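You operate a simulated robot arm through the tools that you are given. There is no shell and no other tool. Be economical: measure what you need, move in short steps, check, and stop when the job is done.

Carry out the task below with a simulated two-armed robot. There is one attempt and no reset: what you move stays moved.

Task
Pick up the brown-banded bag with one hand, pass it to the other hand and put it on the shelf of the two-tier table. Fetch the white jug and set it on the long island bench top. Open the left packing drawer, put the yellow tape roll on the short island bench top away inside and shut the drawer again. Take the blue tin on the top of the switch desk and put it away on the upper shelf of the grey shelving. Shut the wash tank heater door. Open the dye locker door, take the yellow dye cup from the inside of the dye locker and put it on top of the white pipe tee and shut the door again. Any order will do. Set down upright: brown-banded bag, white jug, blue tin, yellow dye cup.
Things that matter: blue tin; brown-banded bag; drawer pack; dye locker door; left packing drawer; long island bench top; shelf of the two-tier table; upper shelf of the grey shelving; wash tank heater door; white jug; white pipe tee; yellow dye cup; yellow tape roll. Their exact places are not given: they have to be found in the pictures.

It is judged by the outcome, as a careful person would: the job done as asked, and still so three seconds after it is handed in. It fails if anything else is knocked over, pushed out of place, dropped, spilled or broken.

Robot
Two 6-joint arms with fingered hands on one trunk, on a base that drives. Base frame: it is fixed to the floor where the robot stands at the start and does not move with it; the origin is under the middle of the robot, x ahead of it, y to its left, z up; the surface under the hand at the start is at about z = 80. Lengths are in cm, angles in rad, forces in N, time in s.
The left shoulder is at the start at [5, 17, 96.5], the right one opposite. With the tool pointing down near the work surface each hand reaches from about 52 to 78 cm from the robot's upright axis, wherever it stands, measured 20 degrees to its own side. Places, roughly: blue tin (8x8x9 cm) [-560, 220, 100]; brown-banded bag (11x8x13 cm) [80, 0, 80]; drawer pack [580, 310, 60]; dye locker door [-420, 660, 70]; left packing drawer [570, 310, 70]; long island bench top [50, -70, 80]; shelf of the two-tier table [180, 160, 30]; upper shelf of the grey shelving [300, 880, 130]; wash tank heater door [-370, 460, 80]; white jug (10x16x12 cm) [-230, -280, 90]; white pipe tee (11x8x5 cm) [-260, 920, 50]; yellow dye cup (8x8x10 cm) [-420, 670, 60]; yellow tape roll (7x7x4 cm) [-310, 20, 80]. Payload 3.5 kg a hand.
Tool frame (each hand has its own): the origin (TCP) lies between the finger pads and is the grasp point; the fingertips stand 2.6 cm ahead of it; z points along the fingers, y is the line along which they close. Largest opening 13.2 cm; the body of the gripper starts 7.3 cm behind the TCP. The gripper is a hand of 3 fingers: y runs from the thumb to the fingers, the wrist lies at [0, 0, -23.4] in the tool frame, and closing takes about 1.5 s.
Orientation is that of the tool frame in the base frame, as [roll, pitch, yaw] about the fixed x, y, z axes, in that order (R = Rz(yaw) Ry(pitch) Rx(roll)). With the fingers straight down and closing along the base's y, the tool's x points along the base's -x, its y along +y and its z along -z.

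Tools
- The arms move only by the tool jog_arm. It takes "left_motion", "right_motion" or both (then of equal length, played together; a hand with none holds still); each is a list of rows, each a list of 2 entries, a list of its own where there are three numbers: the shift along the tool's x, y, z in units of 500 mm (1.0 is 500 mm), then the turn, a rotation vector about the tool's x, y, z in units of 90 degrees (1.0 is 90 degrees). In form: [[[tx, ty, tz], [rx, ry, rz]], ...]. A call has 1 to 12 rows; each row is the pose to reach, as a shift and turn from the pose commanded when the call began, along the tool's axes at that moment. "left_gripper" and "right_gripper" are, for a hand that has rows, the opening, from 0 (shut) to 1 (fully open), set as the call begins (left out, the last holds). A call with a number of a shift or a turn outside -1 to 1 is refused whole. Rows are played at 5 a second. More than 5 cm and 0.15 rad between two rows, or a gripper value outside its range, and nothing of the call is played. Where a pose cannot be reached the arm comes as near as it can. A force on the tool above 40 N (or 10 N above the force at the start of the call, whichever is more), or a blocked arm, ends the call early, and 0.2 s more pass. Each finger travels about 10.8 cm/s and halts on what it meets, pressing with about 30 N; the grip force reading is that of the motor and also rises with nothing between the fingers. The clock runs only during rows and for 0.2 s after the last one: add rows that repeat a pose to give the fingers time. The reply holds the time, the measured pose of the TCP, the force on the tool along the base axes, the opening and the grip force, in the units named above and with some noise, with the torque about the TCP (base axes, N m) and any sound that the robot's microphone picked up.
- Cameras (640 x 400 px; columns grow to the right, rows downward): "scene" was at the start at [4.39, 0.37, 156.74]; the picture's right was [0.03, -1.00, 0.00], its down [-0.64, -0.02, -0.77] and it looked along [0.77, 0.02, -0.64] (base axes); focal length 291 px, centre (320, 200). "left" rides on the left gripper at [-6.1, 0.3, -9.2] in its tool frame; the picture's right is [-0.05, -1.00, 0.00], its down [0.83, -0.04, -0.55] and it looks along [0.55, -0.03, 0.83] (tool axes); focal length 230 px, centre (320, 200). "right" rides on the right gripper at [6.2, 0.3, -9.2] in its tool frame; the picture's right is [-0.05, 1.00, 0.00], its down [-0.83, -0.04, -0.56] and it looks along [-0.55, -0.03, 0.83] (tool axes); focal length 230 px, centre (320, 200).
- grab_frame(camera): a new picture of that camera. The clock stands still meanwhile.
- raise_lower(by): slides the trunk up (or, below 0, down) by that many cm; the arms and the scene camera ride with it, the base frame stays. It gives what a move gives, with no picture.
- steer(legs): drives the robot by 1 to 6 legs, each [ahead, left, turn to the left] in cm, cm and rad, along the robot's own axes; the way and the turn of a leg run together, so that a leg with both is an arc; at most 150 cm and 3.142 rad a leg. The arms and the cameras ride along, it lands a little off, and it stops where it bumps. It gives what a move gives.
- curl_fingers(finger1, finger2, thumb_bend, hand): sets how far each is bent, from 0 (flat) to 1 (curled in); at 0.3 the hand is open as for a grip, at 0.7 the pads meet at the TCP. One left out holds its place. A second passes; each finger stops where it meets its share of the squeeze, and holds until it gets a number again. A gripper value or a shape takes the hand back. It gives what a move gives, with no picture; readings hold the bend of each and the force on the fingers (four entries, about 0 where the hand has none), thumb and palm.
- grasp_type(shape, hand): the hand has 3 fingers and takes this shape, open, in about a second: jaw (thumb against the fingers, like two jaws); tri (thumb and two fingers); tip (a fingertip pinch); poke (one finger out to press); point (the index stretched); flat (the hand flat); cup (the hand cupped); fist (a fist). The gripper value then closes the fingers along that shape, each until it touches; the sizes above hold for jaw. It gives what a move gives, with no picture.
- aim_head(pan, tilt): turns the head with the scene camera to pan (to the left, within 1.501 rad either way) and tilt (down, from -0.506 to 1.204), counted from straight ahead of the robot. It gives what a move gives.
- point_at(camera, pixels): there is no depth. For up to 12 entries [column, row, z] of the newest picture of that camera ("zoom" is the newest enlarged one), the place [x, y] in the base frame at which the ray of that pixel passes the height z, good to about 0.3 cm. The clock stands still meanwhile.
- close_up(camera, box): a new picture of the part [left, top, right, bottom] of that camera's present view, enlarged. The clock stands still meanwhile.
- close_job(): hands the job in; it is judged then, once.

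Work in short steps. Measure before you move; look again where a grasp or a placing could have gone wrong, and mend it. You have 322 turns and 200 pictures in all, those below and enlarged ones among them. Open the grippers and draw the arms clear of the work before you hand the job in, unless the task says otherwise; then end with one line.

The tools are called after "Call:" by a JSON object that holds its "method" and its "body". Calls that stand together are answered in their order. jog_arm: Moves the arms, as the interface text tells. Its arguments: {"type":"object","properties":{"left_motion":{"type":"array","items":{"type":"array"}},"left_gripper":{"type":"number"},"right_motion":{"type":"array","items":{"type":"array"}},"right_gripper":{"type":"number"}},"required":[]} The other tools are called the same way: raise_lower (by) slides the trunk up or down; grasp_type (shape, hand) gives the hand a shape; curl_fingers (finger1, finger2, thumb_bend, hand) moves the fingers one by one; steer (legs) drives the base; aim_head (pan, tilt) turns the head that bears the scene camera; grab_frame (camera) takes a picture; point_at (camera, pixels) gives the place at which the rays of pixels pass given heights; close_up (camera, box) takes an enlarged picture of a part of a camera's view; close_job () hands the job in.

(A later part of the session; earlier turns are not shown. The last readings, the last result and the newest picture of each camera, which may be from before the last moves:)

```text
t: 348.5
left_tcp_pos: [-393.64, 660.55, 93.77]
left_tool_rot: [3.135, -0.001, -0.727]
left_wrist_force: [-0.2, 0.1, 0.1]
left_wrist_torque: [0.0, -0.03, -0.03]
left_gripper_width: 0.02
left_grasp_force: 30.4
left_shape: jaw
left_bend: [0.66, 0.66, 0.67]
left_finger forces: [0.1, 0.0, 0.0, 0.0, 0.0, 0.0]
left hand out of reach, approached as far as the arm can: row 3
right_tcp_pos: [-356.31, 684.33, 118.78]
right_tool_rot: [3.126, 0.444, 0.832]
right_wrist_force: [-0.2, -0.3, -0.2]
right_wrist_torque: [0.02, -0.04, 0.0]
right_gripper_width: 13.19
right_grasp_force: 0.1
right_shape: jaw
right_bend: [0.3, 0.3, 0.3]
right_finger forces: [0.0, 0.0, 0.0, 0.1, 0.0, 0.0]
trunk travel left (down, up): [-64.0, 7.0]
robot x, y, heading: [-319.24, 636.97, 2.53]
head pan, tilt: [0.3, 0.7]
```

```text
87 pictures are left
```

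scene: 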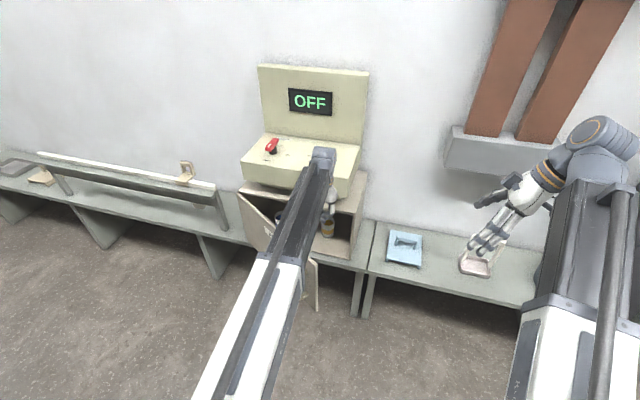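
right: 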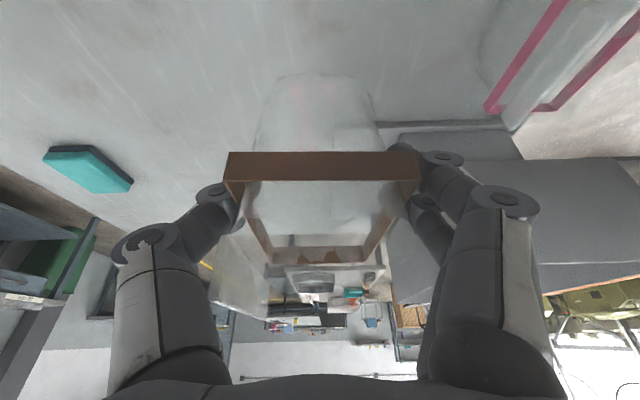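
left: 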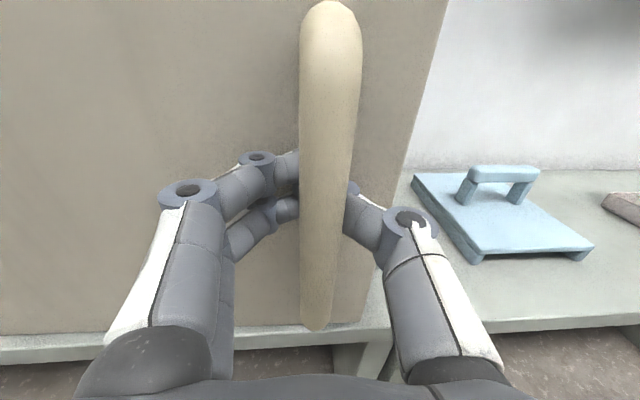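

The hand is above and inside the door line (8.6 cm behind it). I lower 19 cm and pull back and left.

Call:
{"method": "jog_arm", "body": {"left_motion": [[[0, 0, 0.09], [0, 0, 0]], [[0, 0, 0.18], [0, 0, 0]], [[0, 0, 0.27], [0, 0, 0]], [[0, 0, 0.36], [0, 0, 0]], [[0.07, 0.045, 0.38], [0, 0, 0]], [[0.14, 0.09, 0.38], [0, 0, 0]], [[0.21, 0.135, 0.38], [0, 0, 0]], [[0.27, 0.19, 0.38], [0, 0, 0]], [[0.33, 0.25, 0.38], [0, 0, 0]], [[0.37, 0.32, 0.38], [0, 0, 0]], [[0.4, 0.39, 0.38], [0, 0, 0]]]}}

Call:
{"method": "grab_frame", "body": {"camera": "scene"}}

```text
t: 350.9
left_tcp_pos: [-392.0, 632.7, 74.87]
left_tool_rot: [3.133, 0.0, -0.725]
left_wrist_force: [0.5, -0.5, -0.1]
left_wrist_torque: [0.01, 0.03, 0.02]
left_gripper_width: 0.0
left_grasp_force: 30.1
left_shape: jaw
left_bend: [0.66, 0.66, 0.67]
left_finger forces: [0.0, 0.0, 0.0, 0.0, 0.0, 0.0]
left hand out of reach, approached as far as the arm can: row 2, 3, 4
right_tcp_pos: [-356.23, 684.37, 118.89]
right_tool_rot: [3.126, 0.444, 0.834]
right_wrist_force: [-0.5, -0.5, -0.5]
right_wrist_torque: [-0.01, -0.01, 0.0]
right_gripper_width: 13.2
right_grasp_force: 0.2
right_shape: jaw
right_bend: [0.3, 0.3, 0.3]
right_finger forces: [0.0, 0.0, 0.1, 0.0, 0.0, 0.0]
trunk travel left (down, up): [-64.0, 7.0]
robot x, y, heading: [-319.46, 636.93, 2.534]
head pan, tilt: [0.3, 0.7]
```

```text
86 pictures are left
```

scene: 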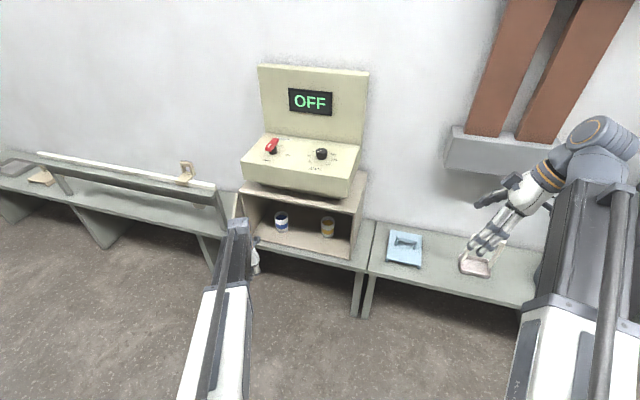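

The door now stands wide open and both cups are visible. I lift the left hand, move it right in front of the yellow cup, and look for the door.

Call:
{"method": "jog_arm", "body": {"left_motion": [[[0, 0, -0.09], [0, 0, -0.02]], [[0, 0, -0.18], [0, 0, -0.04]], [[0, -0.04, -0.27], [0, 0, -0.06]], [[0, -0.11, -0.33], [0, 0, -0.074]], [[0, -0.18, -0.38], [0, 0, -0.074]], [[0, -0.25, -0.4], [0, 0, -0.074]], [[0, -0.29, -0.4], [0, 0, -0.074]]], "left_gripper": 1}}

Call:
{"method": "raise_lower", "body": {"by": -25}}

Call:
{"method": "grab_frame", "body": {"camera": "scene"}}

```text
t: 352.5
left_tcp_pos: [-382.05, 643.5, 94.93]
left_tool_rot: [3.137, 0.0, -0.61]
left_wrist_force: [-0.5, 0.1, 0.1]
left_wrist_torque: [0.03, -0.04, 0.0]
left_gripper_width: 13.19
left_grasp_force: 0.0
left_shape: jaw
left_bend: [0.3, 0.3, 0.3]
left_finger forces: [0.1, 0.0, 0.0, 0.0, 0.0, 0.0]
right_tcp_pos: [-356.45, 684.36, 118.91]
right_tool_rot: [3.127, 0.447, 0.834]
right_wrist_force: [-0.2, -0.3, -0.1]
right_wrist_torque: [0.02, -0.04, 0.0]
right_gripper_width: 13.18
right_grasp_force: 0.0
right_shape: jaw
right_bend: [0.3, 0.3, 0.3]
right_finger forces: [0.0, 0.0, 0.0, 0.0, 0.0, 0.0]
trunk travel left (down, up): [-64.0, 7.0]
robot x, y, heading: [-319.32, 637.05, 2.535]
head pan, tilt: [0.3, 0.7]
```

```text
t: 355.0
left_tcp_pos: [-382.17, 643.55, 69.83]
left_tool_rot: [3.135, 0.002, -0.609]
left_wrist_force: [1.4, 0.1, 0.0]
left_wrist_torque: [0.01, 0.02, 0.02]
left_gripper_width: 13.19
left_grasp_force: 0.0
left_shape: jaw
left_bend: [0.3, 0.3, 0.3]
left_finger forces: [0.0, 0.0, 0.1, 0.0, 0.0, 0.0]
right_tcp_pos: [-356.28, 684.27, 93.9]
right_tool_rot: [3.125, 0.445, 0.832]
right_wrist_force: [0.0, 0.0, 0.2]
right_wrist_torque: [0.0, 0.01, 0.02]
right_gripper_width: 13.21
right_grasp_force: 0.1
right_shape: jaw
right_bend: [0.3, 0.3, 0.3]
right_finger forces: [0.1, 0.0, 0.0, 0.1, 0.0, 0.0]
trunk travel left (down, up): [-39.0, 32.0]
robot x, y, heading: [-319.14, 636.9, 2.531]
head pan, tilt: [0.3, 0.7]
```

```text
85 pictures are left
```

scene: 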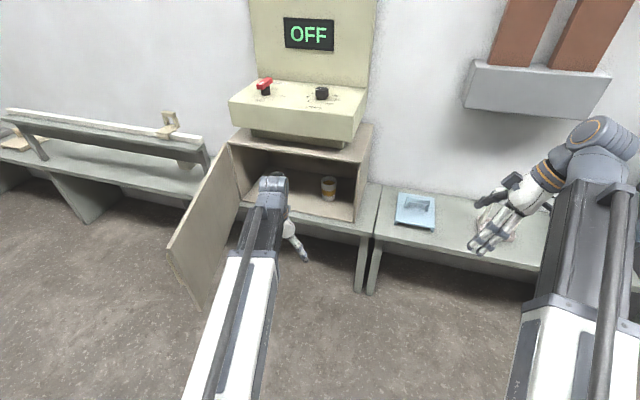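

The door is well past 90°. I point the left hand forward in front of the cup at cup height.

Call:
{"method": "jog_arm", "body": {"left_motion": [[[-0.03, 0, 0.0], [0, -0.091, 0]], [[-0.06, 0, 0.0], [0, -0.182, 0]], [[-0.1, 0, 0.0], [0, -0.273, 0]], [[-0.14, 0, 0.0], [0, -0.364, 0]], [[-0.19, 0, 0.01], [0, -0.455, 0]], [[-0.24, 0, 0.03], [0, -0.546, 0]], [[-0.29, 0, 0.06], [0, -0.637, 0]], [[-0.35, 0, 0.1], [0, -0.728, 0]], [[-0.41, 0, 0.14], [0, -0.819, 0]], [[-0.47, 0, 0.18], [0, -0.91, 0]], [[-0.52, 0, 0.23], [0, -1.0, 0]], [[-0.52, 0, 0.23], [0, -1.0, 0]]]}}

Call:
{"method": "grab_frame", "body": {"camera": "left"}}

Call:
{"method": "close_up", "body": {"camera": "scene", "box": [200, 120, 400, 280]}}

```text
t: 357.6
left_tcp_pos: [-403.5, 658.62, 58.39]
left_tool_rot: [1.425, 1.565, -2.326]
left_wrist_force: [-0.3, 0.4, 0.4]
left_wrist_torque: [0.01, -0.02, 0.0]
left_gripper_width: 13.21
left_grasp_force: 0.1
left_shape: jaw
left_bend: [0.3, 0.3, 0.3]
left_finger forces: [0.0, 0.0, 0.0, 0.1, 0.1, 0.0]
right_tcp_pos: [-356.45, 684.32, 93.82]
right_tool_rot: [3.126, 0.444, 0.833]
right_wrist_force: [-1.2, 0.9, -0.1]
right_wrist_torque: [-0.02, 0.01, -0.02]
right_gripper_width: 13.17
right_grasp_force: 0.1
right_shape: jaw
right_bend: [0.3, 0.3, 0.3]
right_finger forces: [0.1, 0.0, 0.0, 0.0, 0.0, 0.0]
trunk travel left (down, up): [-39.0, 32.0]
robot x, y, heading: [-319.62, 637.0, 2.534]
head pan, tilt: [0.3, 0.7]
```

```text
84 pictures are left
```

left: 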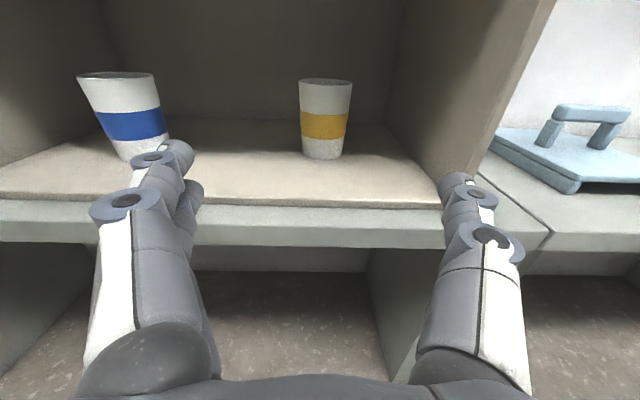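

```text
2.50 times, centred on (300, 200) of scene
```

zoom: 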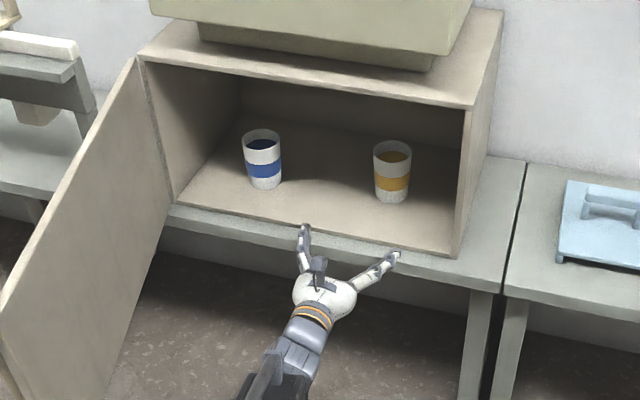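

The yellow cup is straight ahead (column 326, rows 80–158). I lower the hand 2 cm, shift 0.8 right, and drive ahead 22 cm so the fingers pass around it.

Call:
{"method": "jog_arm", "body": {"left_motion": [[[0.02, -0.01, 0], [0, 0, 0]], [[0.04, -0.016, 0], [0, 0, 0]], [[0.04, -0.016, 0], [0, 0, 0]]]}}

Call:
{"method": "steer", "body": {"legs": [[16, 0, 0]]}}

Call:
{"method": "grab_frame", "body": {"camera": "left"}}

```text
t: 358.4
left_tcp_pos: [-402.93, 658.99, 56.34]
left_tool_rot: [1.476, 1.565, -2.274]
left_wrist_force: [-0.6, -0.1, 1.3]
left_wrist_torque: [-0.04, -0.03, -0.01]
left_gripper_width: 13.19
left_grasp_force: 0.1
left_shape: jaw
left_bend: [0.3, 0.3, 0.3]
left_finger forces: [0.0, 0.0, 0.0, 0.1, 0.1, 0.0]
right_tcp_pos: [-356.36, 684.3, 93.86]
right_tool_rot: [3.124, 0.447, 0.833]
right_wrist_force: [-0.8, -0.3, 0.3]
right_wrist_torque: [-0.03, -0.01, -0.02]
right_gripper_width: 13.2
right_grasp_force: 0.0
right_shape: jaw
right_bend: [0.3, 0.3, 0.3]
right_finger forces: [0.1, 0.1, 0.1, 0.1, 0.0, 0.0]
trunk travel left (down, up): [-39.0, 32.0]
robot x, y, heading: [-319.17, 637.04, 2.535]
head pan, tilt: [0.3, 0.7]
```

```text
t: 359.8
left_tcp_pos: [-415.76, 668.04, 56.37]
left_tool_rot: [1.495, 1.563, -2.254]
left_wrist_force: [-0.5, 0.1, 0.1]
left_wrist_torque: [0.03, -0.02, 0.0]
left_gripper_width: 13.19
left_grasp_force: 0.1
left_shape: jaw
left_bend: [0.3, 0.3, 0.3]
left_finger forces: [0.0, 0.1, 0.0, 0.0, 0.0, 0.0]
right_tcp_pos: [-369.08, 693.11, 93.84]
right_tool_rot: [3.126, 0.444, 0.832]
right_wrist_force: [0.5, 0.0, -0.4]
right_wrist_torque: [-0.01, -0.02, -0.02]
right_gripper_width: 13.19
right_grasp_force: 0.2
right_shape: jaw
right_bend: [0.3, 0.3, 0.3]
right_finger forces: [0.0, 0.0, 0.0, 0.0, 0.0, 0.0]
trunk travel left (down, up): [-39.0, 32.0]
robot x, y, heading: [-332.28, 646.27, 2.536]
head pan, tilt: [0.3, 0.7]
```

```text
82 pictures are left
```

left: 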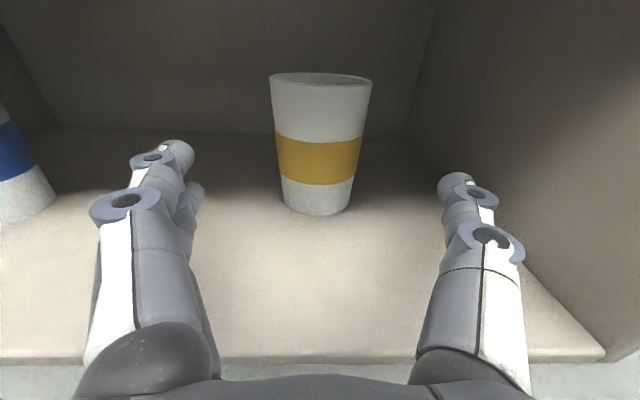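

Centred. I advance 7 cm with the arm and close gently on the cup.

Call:
{"method": "jog_arm", "body": {"left_motion": [[[0, 0, 0.05], [0, 0, 0]], [[0, 0, 0.1], [0, 0, 0]], [[0, 0, 0.145], [0, 0, 0]], [[0, 0, 0.145], [0, 0, 0]]]}}

Call:
{"method": "jog_arm", "body": {"left_motion": [[[0, 0, 0], [0, 0, 0]], [[0, 0, 0], [0, 0, 0]], [[0, 0, 0], [0, 0, 0]], [[0, 0, 0], [0, 0, 0]], [[0, 0, 0], [0, 0, 0]], [[0, 0, 0], [0, 0, 0]]], "left_gripper": 0.42}}

Call:
{"method": "grab_frame", "body": {"camera": "left"}}

```text
t: 360.8
left_tcp_pos: [-421.14, 671.97, 56.83]
left_tool_rot: [1.647, 1.566, -2.105]
left_wrist_force: [-0.2, -0.6, 0.1]
left_wrist_torque: [0.01, 0.02, -0.02]
left_gripper_width: 13.19
left_grasp_force: 0.1
left_shape: jaw
left_bend: [0.3, 0.3, 0.3]
left_finger forces: [0.1, 0.1, 0.1, 0.1, 0.0, 0.0]
left hand out of reach, approached as far as the arm can: row 3, 4
right_tcp_pos: [-369.14, 693.11, 93.84]
right_tool_rot: [3.126, 0.445, 0.833]
right_wrist_force: [0.3, -0.1, 0.5]
right_wrist_torque: [-0.02, -0.01, 0.01]
right_gripper_width: 13.21
right_grasp_force: 0.0
right_shape: jaw
right_bend: [0.3, 0.3, 0.3]
right_finger forces: [0.0, 0.0, 0.1, 0.0, 0.0, 0.0]
trunk travel left (down, up): [-39.0, 32.0]
robot x, y, heading: [-332.11, 646.09, 2.536]
head pan, tilt: [0.3, 0.7]
```

```text
t: 362.2
left_tcp_pos: [-421.14, 672.0, 56.66]
left_tool_rot: [1.673, 1.563, -2.08]
left_wrist_force: [-0.1, -0.6, -0.4]
left_wrist_torque: [-0.02, 0.03, -0.05]
left_gripper_width: 5.81
left_grasp_force: 30.5
left_shape: jaw
left_bend: [0.73, 0.73, 0.7]
left_finger forces: [13.0, 12.9, 0.0, 0.1, 26.3, 0.0]
right_tcp_pos: [-369.09, 693.18, 93.71]
right_tool_rot: [3.126, 0.445, 0.832]
right_wrist_force: [0.1, -0.7, 0.1]
right_wrist_torque: [0.0, 0.01, 0.02]
right_gripper_width: 13.2
right_grasp_force: 0.0
right_shape: jaw
right_bend: [0.3, 0.3, 0.3]
right_finger forces: [0.0, 0.1, 0.0, 0.0, 0.1, 0.0]
trunk travel left (down, up): [-39.0, 32.0]
robot x, y, heading: [-332.34, 645.92, 2.533]
head pan, tilt: [0.3, 0.7]
```

```text
81 pictures are left
```

left: 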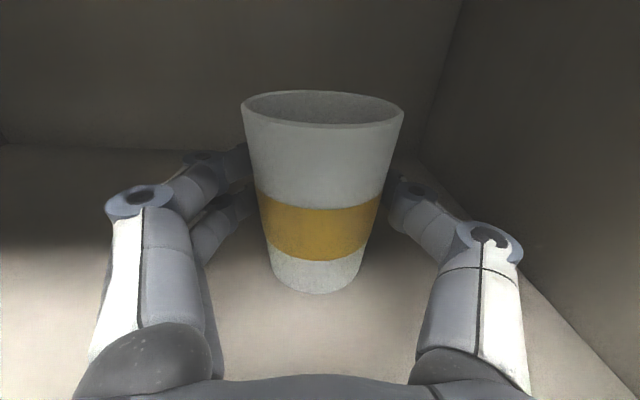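

Gripped at 5.8 cm with ~26 N. I lift 3 cm, then back out 20 cm with the base.

Call:
{"method": "jog_arm", "body": {"left_motion": [[[-0.02, 0, 0], [0, 0, 0]], [[-0.04, 0, 0], [0, 0, 0]], [[-0.06, 0, 0], [0, 0, 0]], [[-0.06, 0, 0], [0, 0, 0]]]}}

Call:
{"method": "steer", "body": {"legs": [[-14, 0, 0]]}}

Call:
{"method": "grab_frame", "body": {"camera": "left"}}

```text
t: 363.2
left_tcp_pos: [-421.15, 671.96, 59.86]
left_tool_rot: [1.561, 1.563, -2.19]
left_wrist_force: [0.5, 0.4, -3.1]
left_wrist_torque: [-0.03, -0.07, 0.01]
left_gripper_width: 5.79
left_grasp_force: 30.0
left_shape: jaw
left_bend: [0.73, 0.73, 0.7]
left_finger forces: [13.1, 12.9, 0.0, 0.0, 26.3, 0.1]
right_tcp_pos: [-369.17, 693.25, 93.88]
right_tool_rot: [3.126, 0.444, 0.832]
right_wrist_force: [0.2, -0.5, 0.3]
right_wrist_torque: [-0.01, 0.0, -0.02]
right_gripper_width: 13.17
right_grasp_force: 0.1
right_shape: jaw
right_bend: [0.3, 0.3, 0.3]
right_finger forces: [0.0, 0.0, 0.0, 0.0, 0.0, 0.0]
trunk travel left (down, up): [-39.0, 32.0]
robot x, y, heading: [-332.17, 646.13, 2.529]
head pan, tilt: [0.3, 0.7]
```

```text
t: 364.6
left_tcp_pos: [-409.44, 663.65, 59.82]
left_tool_rot: [1.581, 1.564, -2.168]
left_wrist_force: [0.4, -1.1, -3.3]
left_wrist_torque: [0.03, -0.04, 0.02]
left_gripper_width: 5.8
left_grasp_force: 30.2
left_shape: jaw
left_bend: [0.73, 0.73, 0.7]
left_finger forces: [12.9, 13.1, 0.1, 0.0, 26.4, 0.1]
right_tcp_pos: [-357.4, 684.96, 93.88]
right_tool_rot: [3.127, 0.444, 0.833]
right_wrist_force: [0.0, -0.2, 0.6]
right_wrist_torque: [0.0, -0.01, 0.01]
right_gripper_width: 13.19
right_grasp_force: 0.0
right_shape: jaw
right_bend: [0.3, 0.3, 0.3]
right_finger forces: [0.1, 0.0, 0.0, 0.0, 0.0, 0.0]
trunk travel left (down, up): [-39.0, 32.0]
robot x, y, heading: [-320.0, 637.62, 2.536]
head pan, tilt: [0.3, 0.7]
```

```text
80 pictures are left
```

left: 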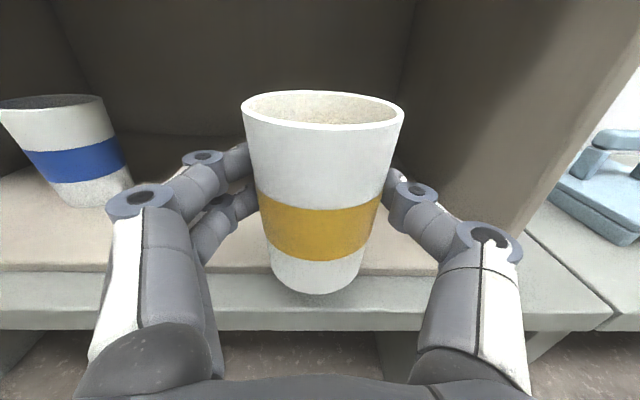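

The cup is out of the locker's depth. I retract the arm and raise it, back the base 6 cm, then turn north along the walkway.

Call:
{"method": "jog_arm", "body": {"left_motion": [[[0, 0, -0.06], [0, 0, 0]], [[0, 0, -0.12], [0, 0, 0]], [[-0.04, 0, -0.18], [0, 0, 0]], [[-0.1, 0, -0.22], [0, 0, 0]], [[-0.16, 0, -0.22], [0, 0, 0]], [[-0.22, 0, -0.22], [0, 0, 0]]]}}

Call:
{"method": "steer", "body": {"legs": [[-5, 0, 0], [0, 0, -0.78], [0, 0, -0.78]]}}

Call:
{"method": "aim_head", "body": {"pan": 0.3, "tilt": 0.4}}

Call:
{"method": "grab_frame", "body": {"camera": "scene"}}

```text
t: 366.0
left_tcp_pos: [-400.22, 657.38, 70.77]
left_tool_rot: [1.59, 1.565, -2.161]
left_wrist_force: [-0.7, 0.2, -3.0]
left_wrist_torque: [-0.01, -0.04, 0.0]
left_gripper_width: 5.8
left_grasp_force: 29.9
left_shape: jaw
left_bend: [0.73, 0.73, 0.7]
left_finger forces: [13.0, 13.1, 0.0, 0.1, 26.1, 0.1]
right_tcp_pos: [-357.42, 685.01, 93.82]
right_tool_rot: [3.128, 0.445, 0.834]
right_wrist_force: [0.4, 0.2, 0.0]
right_wrist_torque: [-0.02, 0.0, -0.01]
right_gripper_width: 13.22
right_grasp_force: 0.2
right_shape: jaw
right_bend: [0.3, 0.3, 0.3]
right_finger forces: [0.1, 0.1, 0.0, 0.0, 0.0, 0.1]
trunk travel left (down, up): [-39.0, 32.0]
robot x, y, heading: [-320.55, 637.77, 2.53]
head pan, tilt: [0.3, 0.7]
```

```text
t: 371.0
left_tcp_pos: [-298.76, 715.15, 70.86]
left_tool_rot: [1.576, 1.565, 2.566]
left_wrist_force: [0.1, 0.1, -2.7]
left_wrist_torque: [-0.02, 0.02, 0.0]
left_gripper_width: 5.72
left_grasp_force: 29.8
left_shape: jaw
left_bend: [0.73, 0.73, 0.7]
left_finger forces: [12.7, 12.7, 0.0, 0.0, 25.6, 0.0]
right_tcp_pos: [-270.04, 673.16, 93.9]
right_tool_rot: [3.126, 0.446, -0.71]
right_wrist_force: [-0.3, 0.4, 0.2]
right_wrist_torque: [0.01, 0.01, -0.03]
right_gripper_width: 13.2
right_grasp_force: 0.0
right_shape: jaw
right_bend: [0.3, 0.3, 0.3]
right_finger forces: [0.0, 0.0, 0.0, 0.0, 0.0, 0.0]
trunk travel left (down, up): [-39.0, 32.0]
robot x, y, heading: [-316.08, 634.96, 0.99]
head pan, tilt: [0.3, 0.7]
```

```text
t: 371.8
left_tcp_pos: [-298.73, 715.25, 70.81]
left_tool_rot: [1.602, 1.565, 2.591]
left_wrist_force: [0.5, -0.3, -3.4]
left_wrist_torque: [-0.08, 0.02, -0.04]
left_gripper_width: 5.76
left_grasp_force: 29.7
left_shape: jaw
left_bend: [0.73, 0.73, 0.7]
left_finger forces: [12.9, 12.6, 0.0, 0.0, 25.6, 0.0]
right_tcp_pos: [-270.06, 673.18, 93.88]
right_tool_rot: [3.127, 0.444, -0.71]
right_wrist_force: [-0.3, 0.3, -0.2]
right_wrist_torque: [-0.01, 0.01, 0.0]
right_gripper_width: 13.19
right_grasp_force: 0.0
right_shape: jaw
right_bend: [0.3, 0.3, 0.3]
right_finger forces: [0.0, 0.0, 0.0, 0.0, 0.1, 0.0]
trunk travel left (down, up): [-39.0, 32.0]
robot x, y, heading: [-316.15, 634.97, 0.989]
head pan, tilt: [0.3, 0.4]
```

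```text
79 pictures are left
```

scene: 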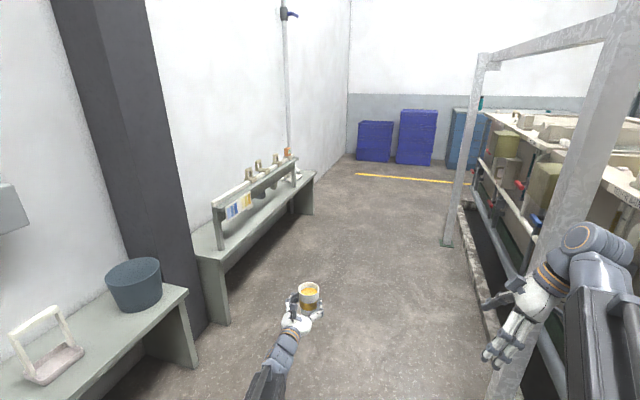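

The tee should be near (297,170), at the far end of the second bench. I zoom there.

Call:
{"method": "close_up", "body": {"camera": "scene", "box": [200, 130, 340, 250]}}

Call:
{"method": "point_at", "body": {"camera": "scene", "pixels": [[298, 176, 50], [315, 175, 50], [197, 250, 50], [213, 260, 50], [229, 321, 0], [312, 213, 0]]}}

```text
3.33 times, centred on (270, 190) of scene
```

zoom: 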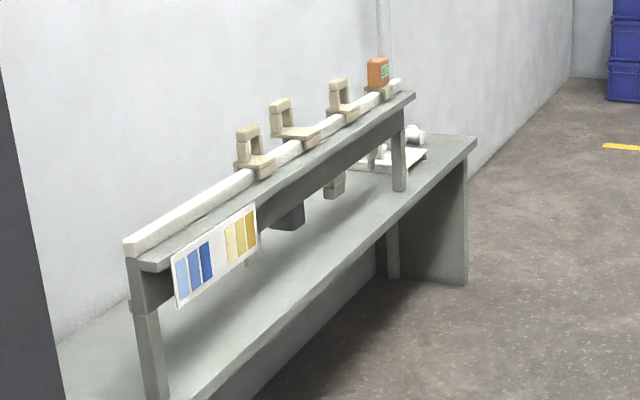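

```text
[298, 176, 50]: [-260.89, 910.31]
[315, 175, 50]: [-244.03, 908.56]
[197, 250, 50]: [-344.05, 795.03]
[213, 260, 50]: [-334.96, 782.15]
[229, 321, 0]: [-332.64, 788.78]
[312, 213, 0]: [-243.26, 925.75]
```

The tee stands near the end of bench two (v≈632). I shift left 20 to keep the right arm off the posts, drive 295 north, and look again.

Call:
{"method": "steer", "body": {"legs": [[0, 20, 0], [145, 0, 0.01], [140, 0, 0]]}}

Call:
{"method": "aim_head", "body": {"pan": 0.9, "tilt": 0.7}}

Call:
{"method": "grab_frame", "body": {"camera": "scene"}}

```text
t: 386.6
left_tcp_pos: [-168.76, 965.33, 70.92]
left_tool_rot: [1.586, 1.564, 2.606]
left_wrist_force: [0.2, 0.3, -3.6]
left_wrist_torque: [-0.05, 0.0, 0.01]
left_gripper_width: 5.71
left_grasp_force: 30.3
left_shape: jaw
left_bend: [0.73, 0.73, 0.7]
left_finger forces: [12.7, 12.8, 0.0, 0.0, 25.5, 0.0]
right_tcp_pos: [-138.7, 924.18, 93.78]
right_tool_rot: [3.126, 0.447, -0.678]
right_wrist_force: [0.8, -0.4, 0.1]
right_wrist_torque: [-0.03, -0.02, -0.06]
right_gripper_width: 13.17
right_grasp_force: 0.1
right_shape: jaw
right_bend: [0.3, 0.3, 0.3]
right_finger forces: [0.0, 0.0, 0.0, 0.1, 0.1, 0.1]
trunk travel left (down, up): [-39.0, 32.0]
robot x, y, heading: [-183.85, 884.66, 1.016]
head pan, tilt: [0.3, 0.4]
```

```text
t: 387.6
left_tcp_pos: [-168.73, 965.28, 70.87]
left_tool_rot: [1.603, 1.564, 2.622]
left_wrist_force: [-0.8, 0.0, -4.5]
left_wrist_torque: [-0.02, 0.01, 0.01]
left_gripper_width: 5.74
left_grasp_force: 30.3
left_shape: jaw
left_bend: [0.73, 0.73, 0.7]
left_finger forces: [12.8, 12.7, 0.0, 0.0, 25.4, 0.1]
right_tcp_pos: [-138.75, 924.16, 93.88]
right_tool_rot: [3.125, 0.446, -0.678]
right_wrist_force: [0.2, -1.0, 0.4]
right_wrist_torque: [0.02, -0.06, 0.01]
right_gripper_width: 13.17
right_grasp_force: 0.1
right_shape: jaw
right_bend: [0.3, 0.3, 0.3]
right_finger forces: [0.0, 0.0, 0.0, 0.1, 0.1, 0.0]
trunk travel left (down, up): [-39.0, 32.0]
robot x, y, heading: [-183.95, 884.64, 1.022]
head pan, tilt: [0.901, 0.7]
```

```text
77 pictures are left
```

scene: 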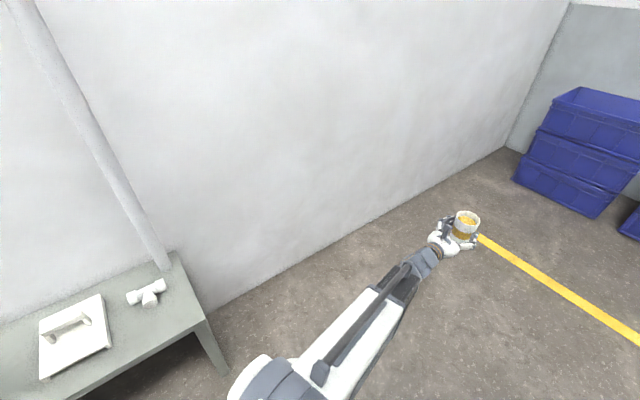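

The tee lies at (147,292) on the bench's end. I zoom and measure.

Call:
{"method": "close_up", "body": {"camera": "scene", "box": [90, 250, 210, 330]}}

Call:
{"method": "point_at", "body": {"camera": "scene", "pixels": [[147, 292, 52], [130, 297, 52], [164, 286, 52], [150, 303, 52], [206, 320, 50], [170, 255, 50], [110, 350, 50], [40, 378, 50], [96, 298, 52]]}}

```text
5.00 times, centred on (150, 290) of scene
```

zoom: 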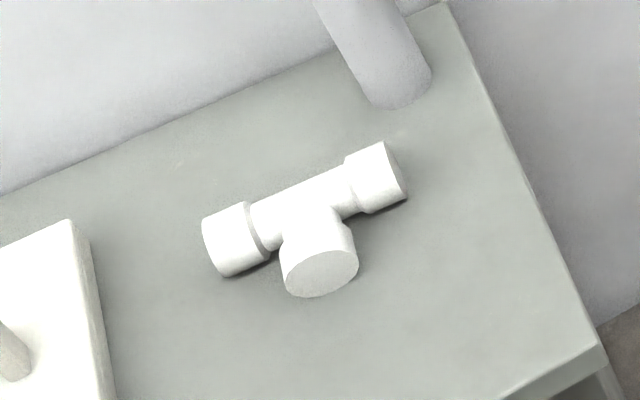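

```text
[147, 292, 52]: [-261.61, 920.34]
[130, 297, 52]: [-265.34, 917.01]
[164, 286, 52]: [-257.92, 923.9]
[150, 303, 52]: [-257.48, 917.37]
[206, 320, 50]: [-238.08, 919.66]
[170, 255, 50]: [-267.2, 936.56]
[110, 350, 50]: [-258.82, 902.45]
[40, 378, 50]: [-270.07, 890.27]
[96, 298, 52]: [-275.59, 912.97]
```

The tee lies with bar along ~45° and stem toward me; the cup should rest on the three collars, so its centre goes ~1 cm from the bar axis toward the stem. I measure the axis points and then turn to face it.

Call:
{"method": "point_at", "body": {"camera": "zoom", "pixels": [[213, 245, 52.5], [393, 178, 52.5], [303, 211, 52.5], [320, 272, 52.5], [304, 200, 55], [316, 240, 55], [225, 215, 55], [372, 155, 55]]}}

Call:
{"method": "steer", "body": {"legs": [[17, 0, 0], [0, 0, 0.775], [0, 0, 0.775]]}}

Call:
{"method": "aim_head", "body": {"pan": 0.25, "tilt": 0.75}}

Call:
{"method": "grab_frame", "body": {"camera": "scene"}}

Call:
{"method": "grab_frame", "body": {"camera": "left"}}

```text
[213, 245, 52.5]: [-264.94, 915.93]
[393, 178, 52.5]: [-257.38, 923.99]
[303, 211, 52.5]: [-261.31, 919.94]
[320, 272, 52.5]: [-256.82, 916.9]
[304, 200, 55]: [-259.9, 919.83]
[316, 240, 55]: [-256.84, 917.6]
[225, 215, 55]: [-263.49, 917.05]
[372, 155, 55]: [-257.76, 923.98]
```

```text
t: 393.2
left_tcp_pos: [-255.6, 914.93, 70.77]
left_tool_rot: [1.603, 1.564, -2.098]
left_wrist_force: [0.6, 0.6, -2.8]
left_wrist_torque: [-0.07, -0.04, -0.01]
left_gripper_width: 5.68
left_grasp_force: 30.3
left_shape: jaw
left_bend: [0.73, 0.74, 0.7]
left_finger forces: [12.6, 12.6, 0.0, 0.0, 25.3, 0.1]
right_tcp_pos: [-213.94, 944.43, 93.91]
right_tool_rot: [3.127, 0.445, 0.883]
right_wrist_force: [0.1, 0.1, 0.4]
right_wrist_torque: [0.0, 0.02, -0.05]
right_gripper_width: 13.19
right_grasp_force: 0.1
right_shape: jaw
right_bend: [0.3, 0.3, 0.3]
right_finger forces: [0.0, 0.0, 0.1, 0.0, 0.0, 0.0]
trunk travel left (down, up): [-39.0, 32.0]
robot x, y, heading: [-174.59, 898.87, 2.583]
head pan, tilt: [0.901, 0.7]
```

```text
t: 394.2
left_tcp_pos: [-255.57, 914.89, 70.89]
left_tool_rot: [1.615, 1.564, -2.087]
left_wrist_force: [0.4, 0.3, -3.3]
left_wrist_torque: [-0.03, -0.04, 0.04]
left_gripper_width: 5.68
left_grasp_force: 30.4
left_shape: jaw
left_bend: [0.73, 0.74, 0.7]
left_finger forces: [12.6, 12.7, 0.0, 0.0, 25.4, 0.1]
right_tcp_pos: [-214.0, 944.52, 93.92]
right_tool_rot: [3.129, 0.444, 0.881]
right_wrist_force: [-0.1, -0.1, 0.0]
right_wrist_torque: [0.03, 0.01, 0.0]
right_gripper_width: 13.17
right_grasp_force: 0.0
right_shape: jaw
right_bend: [0.3, 0.3, 0.3]
right_finger forces: [0.0, 0.0, 0.0, 0.0, 0.0, 0.0]
trunk travel left (down, up): [-39.0, 32.0]
robot x, y, heading: [-174.4, 899.41, 2.582]
head pan, tilt: [0.25, 0.75]
```

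```text
75 pictures are left
```

scene: 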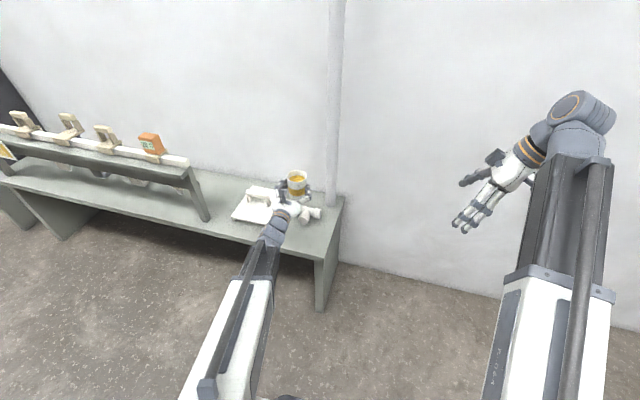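

```text
74 pictures are left
```

left: 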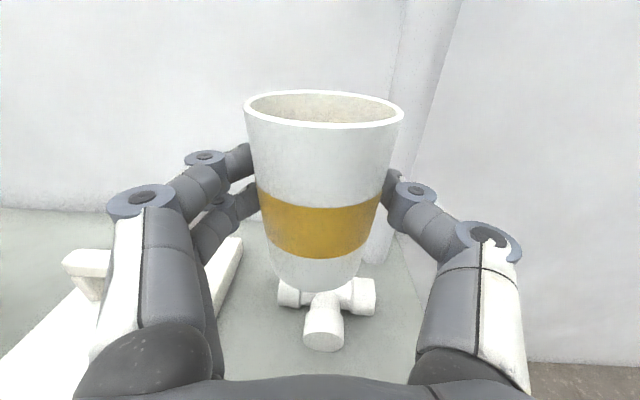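

The left view shows the tee right below and ahead of the cup. Both measurements agree: move 5.3 cm forward, 1 cm right, then down. I stop 1 cm above the collars.

Call:
{"method": "jog_arm", "body": {"left_motion": [[[0, -0.01, 0.05], [0, 0, 0]], [[0, -0.02, 0.106], [0, 0, 0]], [[0.07, -0.02, 0.106], [0, 0, 0]], [[0.13, -0.02, 0.106], [0, 0, 0]], [[0.165, -0.02, 0.106], [0, 0, 0]], [[0.165, -0.02, 0.106], [0, 0, 0]]]}}

Call:
{"method": "close_up", "body": {"camera": "scene", "box": [220, 140, 360, 260]}}

Call:
{"method": "grab_frame", "body": {"camera": "left"}}

```text
t: 395.6
left_tcp_pos: [-259.49, 918.47, 62.47]
left_tool_rot: [1.606, 1.564, -2.095]
left_wrist_force: [0.8, -0.7, -3.8]
left_wrist_torque: [-0.05, -0.04, 0.01]
left_gripper_width: 5.66
left_grasp_force: 30.6
left_shape: jaw
left_bend: [0.73, 0.74, 0.7]
left_finger forces: [12.8, 12.5, 0.0, 0.0, 25.4, 0.0]
right_tcp_pos: [-213.9, 944.41, 93.87]
right_tool_rot: [3.126, 0.445, 0.881]
right_wrist_force: [0.3, 0.5, 0.5]
right_wrist_torque: [0.01, 0.0, -0.02]
right_gripper_width: 13.18
right_grasp_force: 0.0
right_shape: jaw
right_bend: [0.3, 0.3, 0.3]
right_finger forces: [0.0, 0.0, 0.1, 0.0, 0.0, 0.0]
trunk travel left (down, up): [-39.0, 32.0]
robot x, y, heading: [-174.69, 899.02, 2.58]
head pan, tilt: [0.25, 0.75]
```

```text
3.33 times, centred on (290, 200) of scene
```

zoom: 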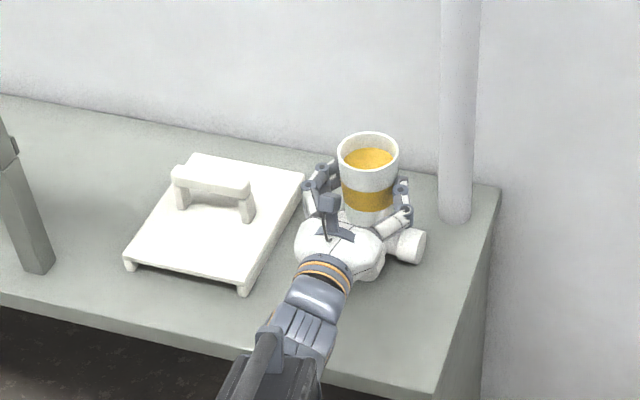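

```text
72 pictures are left
```

left: 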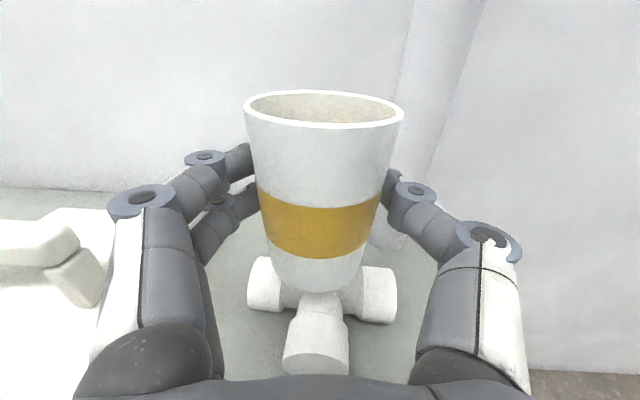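

Cup centre is over the tee, about 1 cm on the stem side of the bar axis, laterally centred. I lower in 3 mm steps until contact.

Call:
{"method": "jog_arm", "body": {"left_motion": [[[0.01, 0, 0], [0, 0, 0]], [[0.02, 0, 0], [0, 0, 0]], [[0.026, 0, 0], [0, 0, 0]], [[0.032, 0, 0], [0, 0, 0]], [[0.032, 0, 0], [0, 0, 0]]]}}

```text
t: 396.8
left_tcp_pos: [-259.48, 918.5, 61.01]
left_tool_rot: [1.594, 1.564, -2.109]
left_wrist_force: [-0.3, 1.2, -2.2]
left_wrist_torque: [-0.04, -0.07, -0.02]
left_gripper_width: 5.67
left_grasp_force: 29.5
left_shape: jaw
left_bend: [0.73, 0.74, 0.7]
left_finger forces: [12.7, 12.6, 0.0, 0.0, 25.3, 0.0]
right_tcp_pos: [-213.89, 944.58, 93.82]
right_tool_rot: [3.125, 0.446, 0.882]
right_wrist_force: [0.4, 0.4, 0.3]
right_wrist_torque: [-0.04, 0.02, 0.0]
right_gripper_width: 13.2
right_grasp_force: 0.1
right_shape: jaw
right_bend: [0.3, 0.3, 0.3]
right_finger forces: [0.0, 0.1, 0.0, 0.0, 0.1, 0.1]
trunk travel left (down, up): [-39.0, 32.0]
robot x, y, heading: [-174.95, 899.2, 2.583]
head pan, tilt: [0.25, 0.75]
```

Call:
{"method": "jog_arm", "body": {"left_motion": [[[0.005, 0, 0], [0, 0, 0]], [[0.01, 0, 0], [0, 0, 0]], [[0.01, 0, 0], [0, 0, 0]]]}}

```text
t: 397.6
left_tcp_pos: [-259.49, 918.52, 60.46]
left_tool_rot: [1.615, 1.565, -2.085]
left_wrist_force: [0.2, 0.0, -2.9]
left_wrist_torque: [0.0, -0.04, 0.02]
left_gripper_width: 5.67
left_grasp_force: 29.5
left_shape: jaw
left_bend: [0.73, 0.74, 0.7]
left_finger forces: [12.8, 12.6, 0.0, 0.0, 25.4, 0.0]
right_tcp_pos: [-213.97, 944.57, 93.85]
right_tool_rot: [3.124, 0.445, 0.882]
right_wrist_force: [1.2, -0.8, 0.0]
right_wrist_torque: [0.0, -0.01, 0.0]
right_gripper_width: 13.19
right_grasp_force: 0.1
right_shape: jaw
right_bend: [0.3, 0.3, 0.3]
right_finger forces: [0.0, 0.0, 0.0, 0.0, 0.1, 0.0]
trunk travel left (down, up): [-39.0, 32.0]
robot x, y, heading: [-174.76, 899.15, 2.582]
head pan, tilt: [0.25, 0.75]
```

No contact yet; I go on in 2–3 mm steps.

Call:
{"method": "jog_arm", "body": {"left_motion": [[[0.005, 0, 0], [0, 0, 0]], [[0.01, 0, 0], [0, 0, 0]], [[0.01, 0, 0], [0, 0, 0]]]}}

Call:
{"method": "grab_frame", "body": {"camera": "left"}}

```text
t: 398.4
left_tcp_pos: [-259.55, 918.5, 59.93]
left_tool_rot: [1.652, 1.564, -2.049]
left_wrist_force: [0.5, 0.0, -4.1]
left_wrist_torque: [-0.01, -0.05, -0.02]
left_gripper_width: 5.67
left_grasp_force: 30.0
left_shape: jaw
left_bend: [0.73, 0.74, 0.7]
left_finger forces: [12.8, 12.5, 0.0, 0.0, 25.4, 0.0]
right_tcp_pos: [-213.93, 944.63, 93.74]
right_tool_rot: [3.125, 0.446, 0.881]
right_wrist_force: [0.1, 0.0, 0.2]
right_wrist_torque: [0.01, -0.03, 0.02]
right_gripper_width: 13.19
right_grasp_force: 0.1
right_shape: jaw
right_bend: [0.3, 0.3, 0.3]
right_finger forces: [0.1, 0.0, 0.0, 0.0, 0.1, 0.1]
trunk travel left (down, up): [-39.0, 32.0]
robot x, y, heading: [-174.92, 898.82, 2.587]
head pan, tilt: [0.25, 0.75]
```

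```text
71 pictures are left
```

left: 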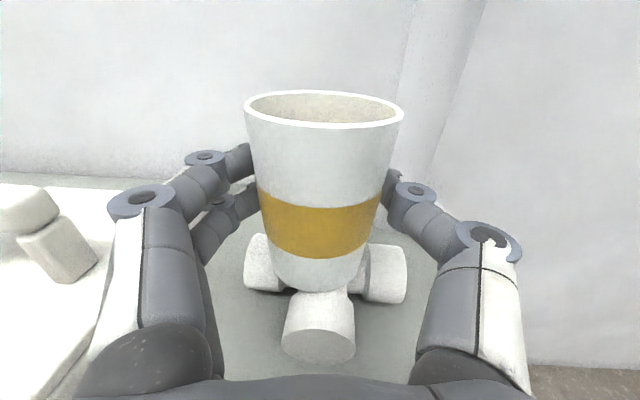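

Call:
{"method": "jog_arm", "body": {"left_motion": [[[0.005, 0, 0], [0, 0, 0]], [[0.01, 0, 0], [0, 0, 0]], [[0.014, 0, 0], [0, 0, 0]], [[0.014, 0, 0], [0, 0, 0]]]}}

```text
t: 399.4
left_tcp_pos: [-259.42, 918.54, 59.59]
left_tool_rot: [0.958, 1.559, -2.745]
left_wrist_force: [-2.2, -1.9, 15.7]
left_wrist_torque: [0.17, 0.2, 0.02]
left_gripper_width: 5.67
left_grasp_force: 30.1
left_shape: jaw
left_bend: [0.73, 0.74, 0.7]
left_finger forces: [13.9, 13.2, 0.0, 0.1, 24.6, 0.1]
right_tcp_pos: [-213.87, 944.47, 93.98]
right_tool_rot: [3.128, 0.447, 0.881]
right_wrist_force: [0.1, -0.2, 0.5]
right_wrist_torque: [-0.01, -0.02, 0.05]
right_gripper_width: 13.18
right_grasp_force: 0.1
right_shape: jaw
right_bend: [0.3, 0.3, 0.3]
right_finger forces: [0.0, 0.0, 0.0, 0.1, 0.1, 0.0]
trunk travel left (down, up): [-39.0, 32.0]
robot x, y, heading: [-174.63, 899.39, 2.584]
head pan, tilt: [0.25, 0.75]
```

Contact at z≈59.6. I ease up until the load is near zero, then open slowly.

Call:
{"method": "jog_arm", "body": {"left_motion": [[[-0.006, 0, 0], [0, 0, 0]], [[-0.006, 0, 0], [0, 0, 0]]]}}

Call:
{"method": "close_up", "body": {"camera": "scene", "box": [220, 140, 360, 260]}}

```text
t: 400.0
left_tcp_pos: [-259.35, 918.56, 59.61]
left_tool_rot: [1.466, 1.565, -2.237]
left_wrist_force: [-4.2, 1.7, 11.6]
left_wrist_torque: [0.11, 0.15, 0.02]
left_gripper_width: 5.66
left_grasp_force: 30.3
left_shape: jaw
left_bend: [0.73, 0.74, 0.7]
left_finger forces: [13.7, 13.5, 0.0, 0.0, 24.2, 0.0]
right_tcp_pos: [-213.84, 944.46, 93.74]
right_tool_rot: [3.126, 0.447, 0.882]
right_wrist_force: [0.8, 0.3, 0.0]
right_wrist_torque: [0.03, 0.02, -0.01]
right_gripper_width: 13.21
right_grasp_force: 0.1
right_shape: jaw
right_bend: [0.3, 0.3, 0.3]
right_finger forces: [0.1, 0.0, 0.1, 0.0, 0.0, 0.1]
trunk travel left (down, up): [-39.0, 32.0]
robot x, y, heading: [-174.61, 899.04, 2.586]
head pan, tilt: [0.25, 0.75]
```

```text
3.33 times, centred on (290, 200) of scene
```

zoom: 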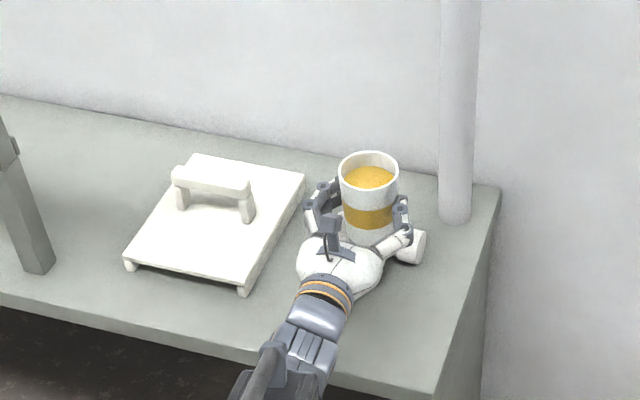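

Call:
{"method": "jog_arm", "body": {"left_motion": [[[-0.004, 0, 0], [0, 0, 0]], [[-0.004, 0, 0], [0, 0, 0]]]}}

Call:
{"method": "jog_arm", "body": {"left_motion": [[[0, 0, 0], [0, 0, 0]], [[0, 0, 0], [0, 0, 0]], [[0, 0, 0], [0, 0, 0]], [[0, 0, 0], [0, 0, 0]]], "left_gripper": 0.62}}

Call:
{"method": "grab_frame", "body": {"camera": "left"}}

```text
t: 400.6
left_tcp_pos: [-259.42, 918.42, 59.8]
left_tool_rot: [1.787, 1.563, -1.914]
left_wrist_force: [-1.6, 1.3, 2.6]
left_wrist_torque: [0.09, 0.04, 0.0]
left_gripper_width: 5.66
left_grasp_force: 29.8
left_shape: jaw
left_bend: [0.73, 0.74, 0.7]
left_finger forces: [12.9, 12.7, 0.0, 0.0, 26.0, 0.0]
right_tcp_pos: [-213.95, 944.54, 93.94]
right_tool_rot: [3.126, 0.443, 0.88]
right_wrist_force: [-0.1, -0.6, -0.1]
right_wrist_torque: [0.0, 0.02, -0.01]
right_gripper_width: 13.19
right_grasp_force: 0.0
right_shape: jaw
right_bend: [0.3, 0.3, 0.3]
right_finger forces: [0.0, 0.0, 0.0, 0.1, 0.0, 0.0]
trunk travel left (down, up): [-39.0, 32.0]
robot x, y, heading: [-174.56, 899.31, 2.582]
head pan, tilt: [0.25, 0.75]
```

```text
t: 401.6
left_tcp_pos: [-259.48, 918.33, 59.84]
left_tool_rot: [1.596, 1.566, -2.108]
left_wrist_force: [0.0, -0.6, 0.5]
left_wrist_torque: [0.01, 0.03, -0.01]
left_gripper_width: 8.14
left_grasp_force: 0.0
left_shape: jaw
left_bend: [0.71, 0.71, 0.7]
left_finger forces: [0.0, 0.1, 0.0, 0.0, 0.1, 0.1]
right_tcp_pos: [-213.72, 944.54, 93.8]
right_tool_rot: [3.127, 0.445, 0.881]
right_wrist_force: [0.6, -0.7, 0.6]
right_wrist_torque: [0.02, -0.02, -0.01]
right_gripper_width: 13.2
right_grasp_force: 0.1
right_shape: jaw
right_bend: [0.3, 0.3, 0.3]
right_finger forces: [0.1, 0.1, 0.0, 0.0, 0.0, 0.1]
trunk travel left (down, up): [-39.0, 32.0]
robot x, y, heading: [-174.54, 899.18, 2.58]
head pan, tilt: [0.25, 0.75]
```

```text
69 pictures are left
```

left: 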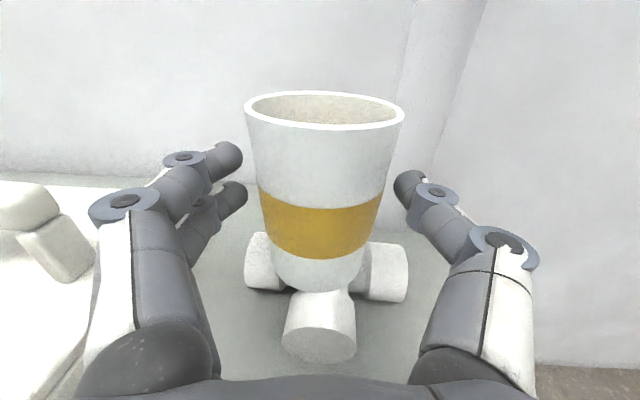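

The cup stands on the tee. I open a bit more and withdraw straight back.

Call:
{"method": "jog_arm", "body": {"left_motion": [[[0, 0, 0], [0, 0, 0]], [[0, 0, 0], [0, 0, 0]], [[0, 0, 0], [0, 0, 0]], [[0, 0, -0.03], [0, 0, 0]], [[0, 0, -0.08], [0, 0, 0]], [[0, 0, -0.15], [0, 0, 0]], [[0, 0, -0.22], [0, 0, 0]]], "left_gripper": 0.85}}

Call:
{"method": "steer", "body": {"legs": [[-12, 0, 0]]}}

Call:
{"method": "close_up", "body": {"camera": "scene", "box": [220, 120, 360, 240]}}

```text
t: 403.2
left_tcp_pos: [-249.93, 912.71, 59.65]
left_tool_rot: [1.554, 1.562, -2.147]
left_wrist_force: [0.5, 0.3, -0.2]
left_wrist_torque: [-0.01, -0.01, 0.03]
left_gripper_width: 11.18
left_grasp_force: 0.1
left_shape: jaw
left_bend: [0.54, 0.54, 0.5]
left_finger forces: [0.0, 0.1, 0.0, 0.0, 0.1, 0.0]
right_tcp_pos: [-213.94, 944.52, 93.88]
right_tool_rot: [3.126, 0.446, 0.88]
right_wrist_force: [-0.8, -0.4, 0.7]
right_wrist_torque: [-0.02, 0.03, -0.01]
right_gripper_width: 13.2
right_grasp_force: 0.0
right_shape: jaw
right_bend: [0.3, 0.3, 0.3]
right_finger forces: [0.0, 0.1, 0.0, 0.0, 0.0, 0.1]
trunk travel left (down, up): [-39.0, 32.0]
robot x, y, heading: [-174.95, 899.31, 2.584]
head pan, tilt: [0.25, 0.75]
```

```text
t: 404.4
left_tcp_pos: [-239.67, 906.35, 59.78]
left_tool_rot: [1.584, 1.564, -2.119]
left_wrist_force: [0.4, 0.7, -0.2]
left_wrist_torque: [-0.03, -0.02, -0.02]
left_gripper_width: 11.18
left_grasp_force: 0.0
left_shape: jaw
left_bend: [0.54, 0.54, 0.5]
left_finger forces: [0.0, 0.1, 0.1, 0.0, 0.0, 0.0]
right_tcp_pos: [-203.6, 938.14, 93.84]
right_tool_rot: [3.126, 0.447, 0.883]
right_wrist_force: [-0.3, -0.1, -0.5]
right_wrist_torque: [0.01, -0.01, 0.05]
right_gripper_width: 13.2
right_grasp_force: 0.0
right_shape: jaw
right_bend: [0.3, 0.3, 0.3]
right_finger forces: [0.0, 0.0, 0.0, 0.0, 0.1, 0.0]
trunk travel left (down, up): [-39.0, 32.0]
robot x, y, heading: [-164.61, 892.29, 2.579]
head pan, tilt: [0.25, 0.75]
```

```text
3.33 times, centred on (290, 180) of scene
```

zoom: 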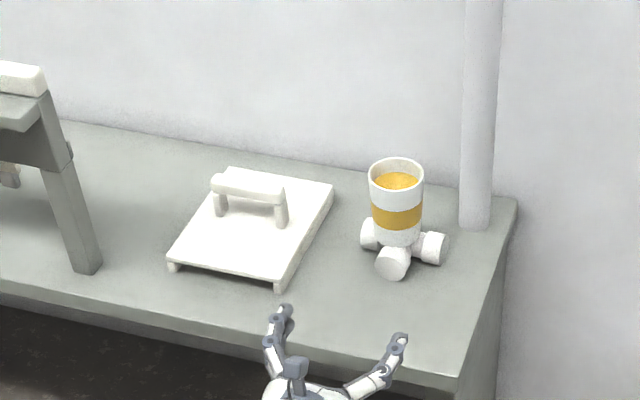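

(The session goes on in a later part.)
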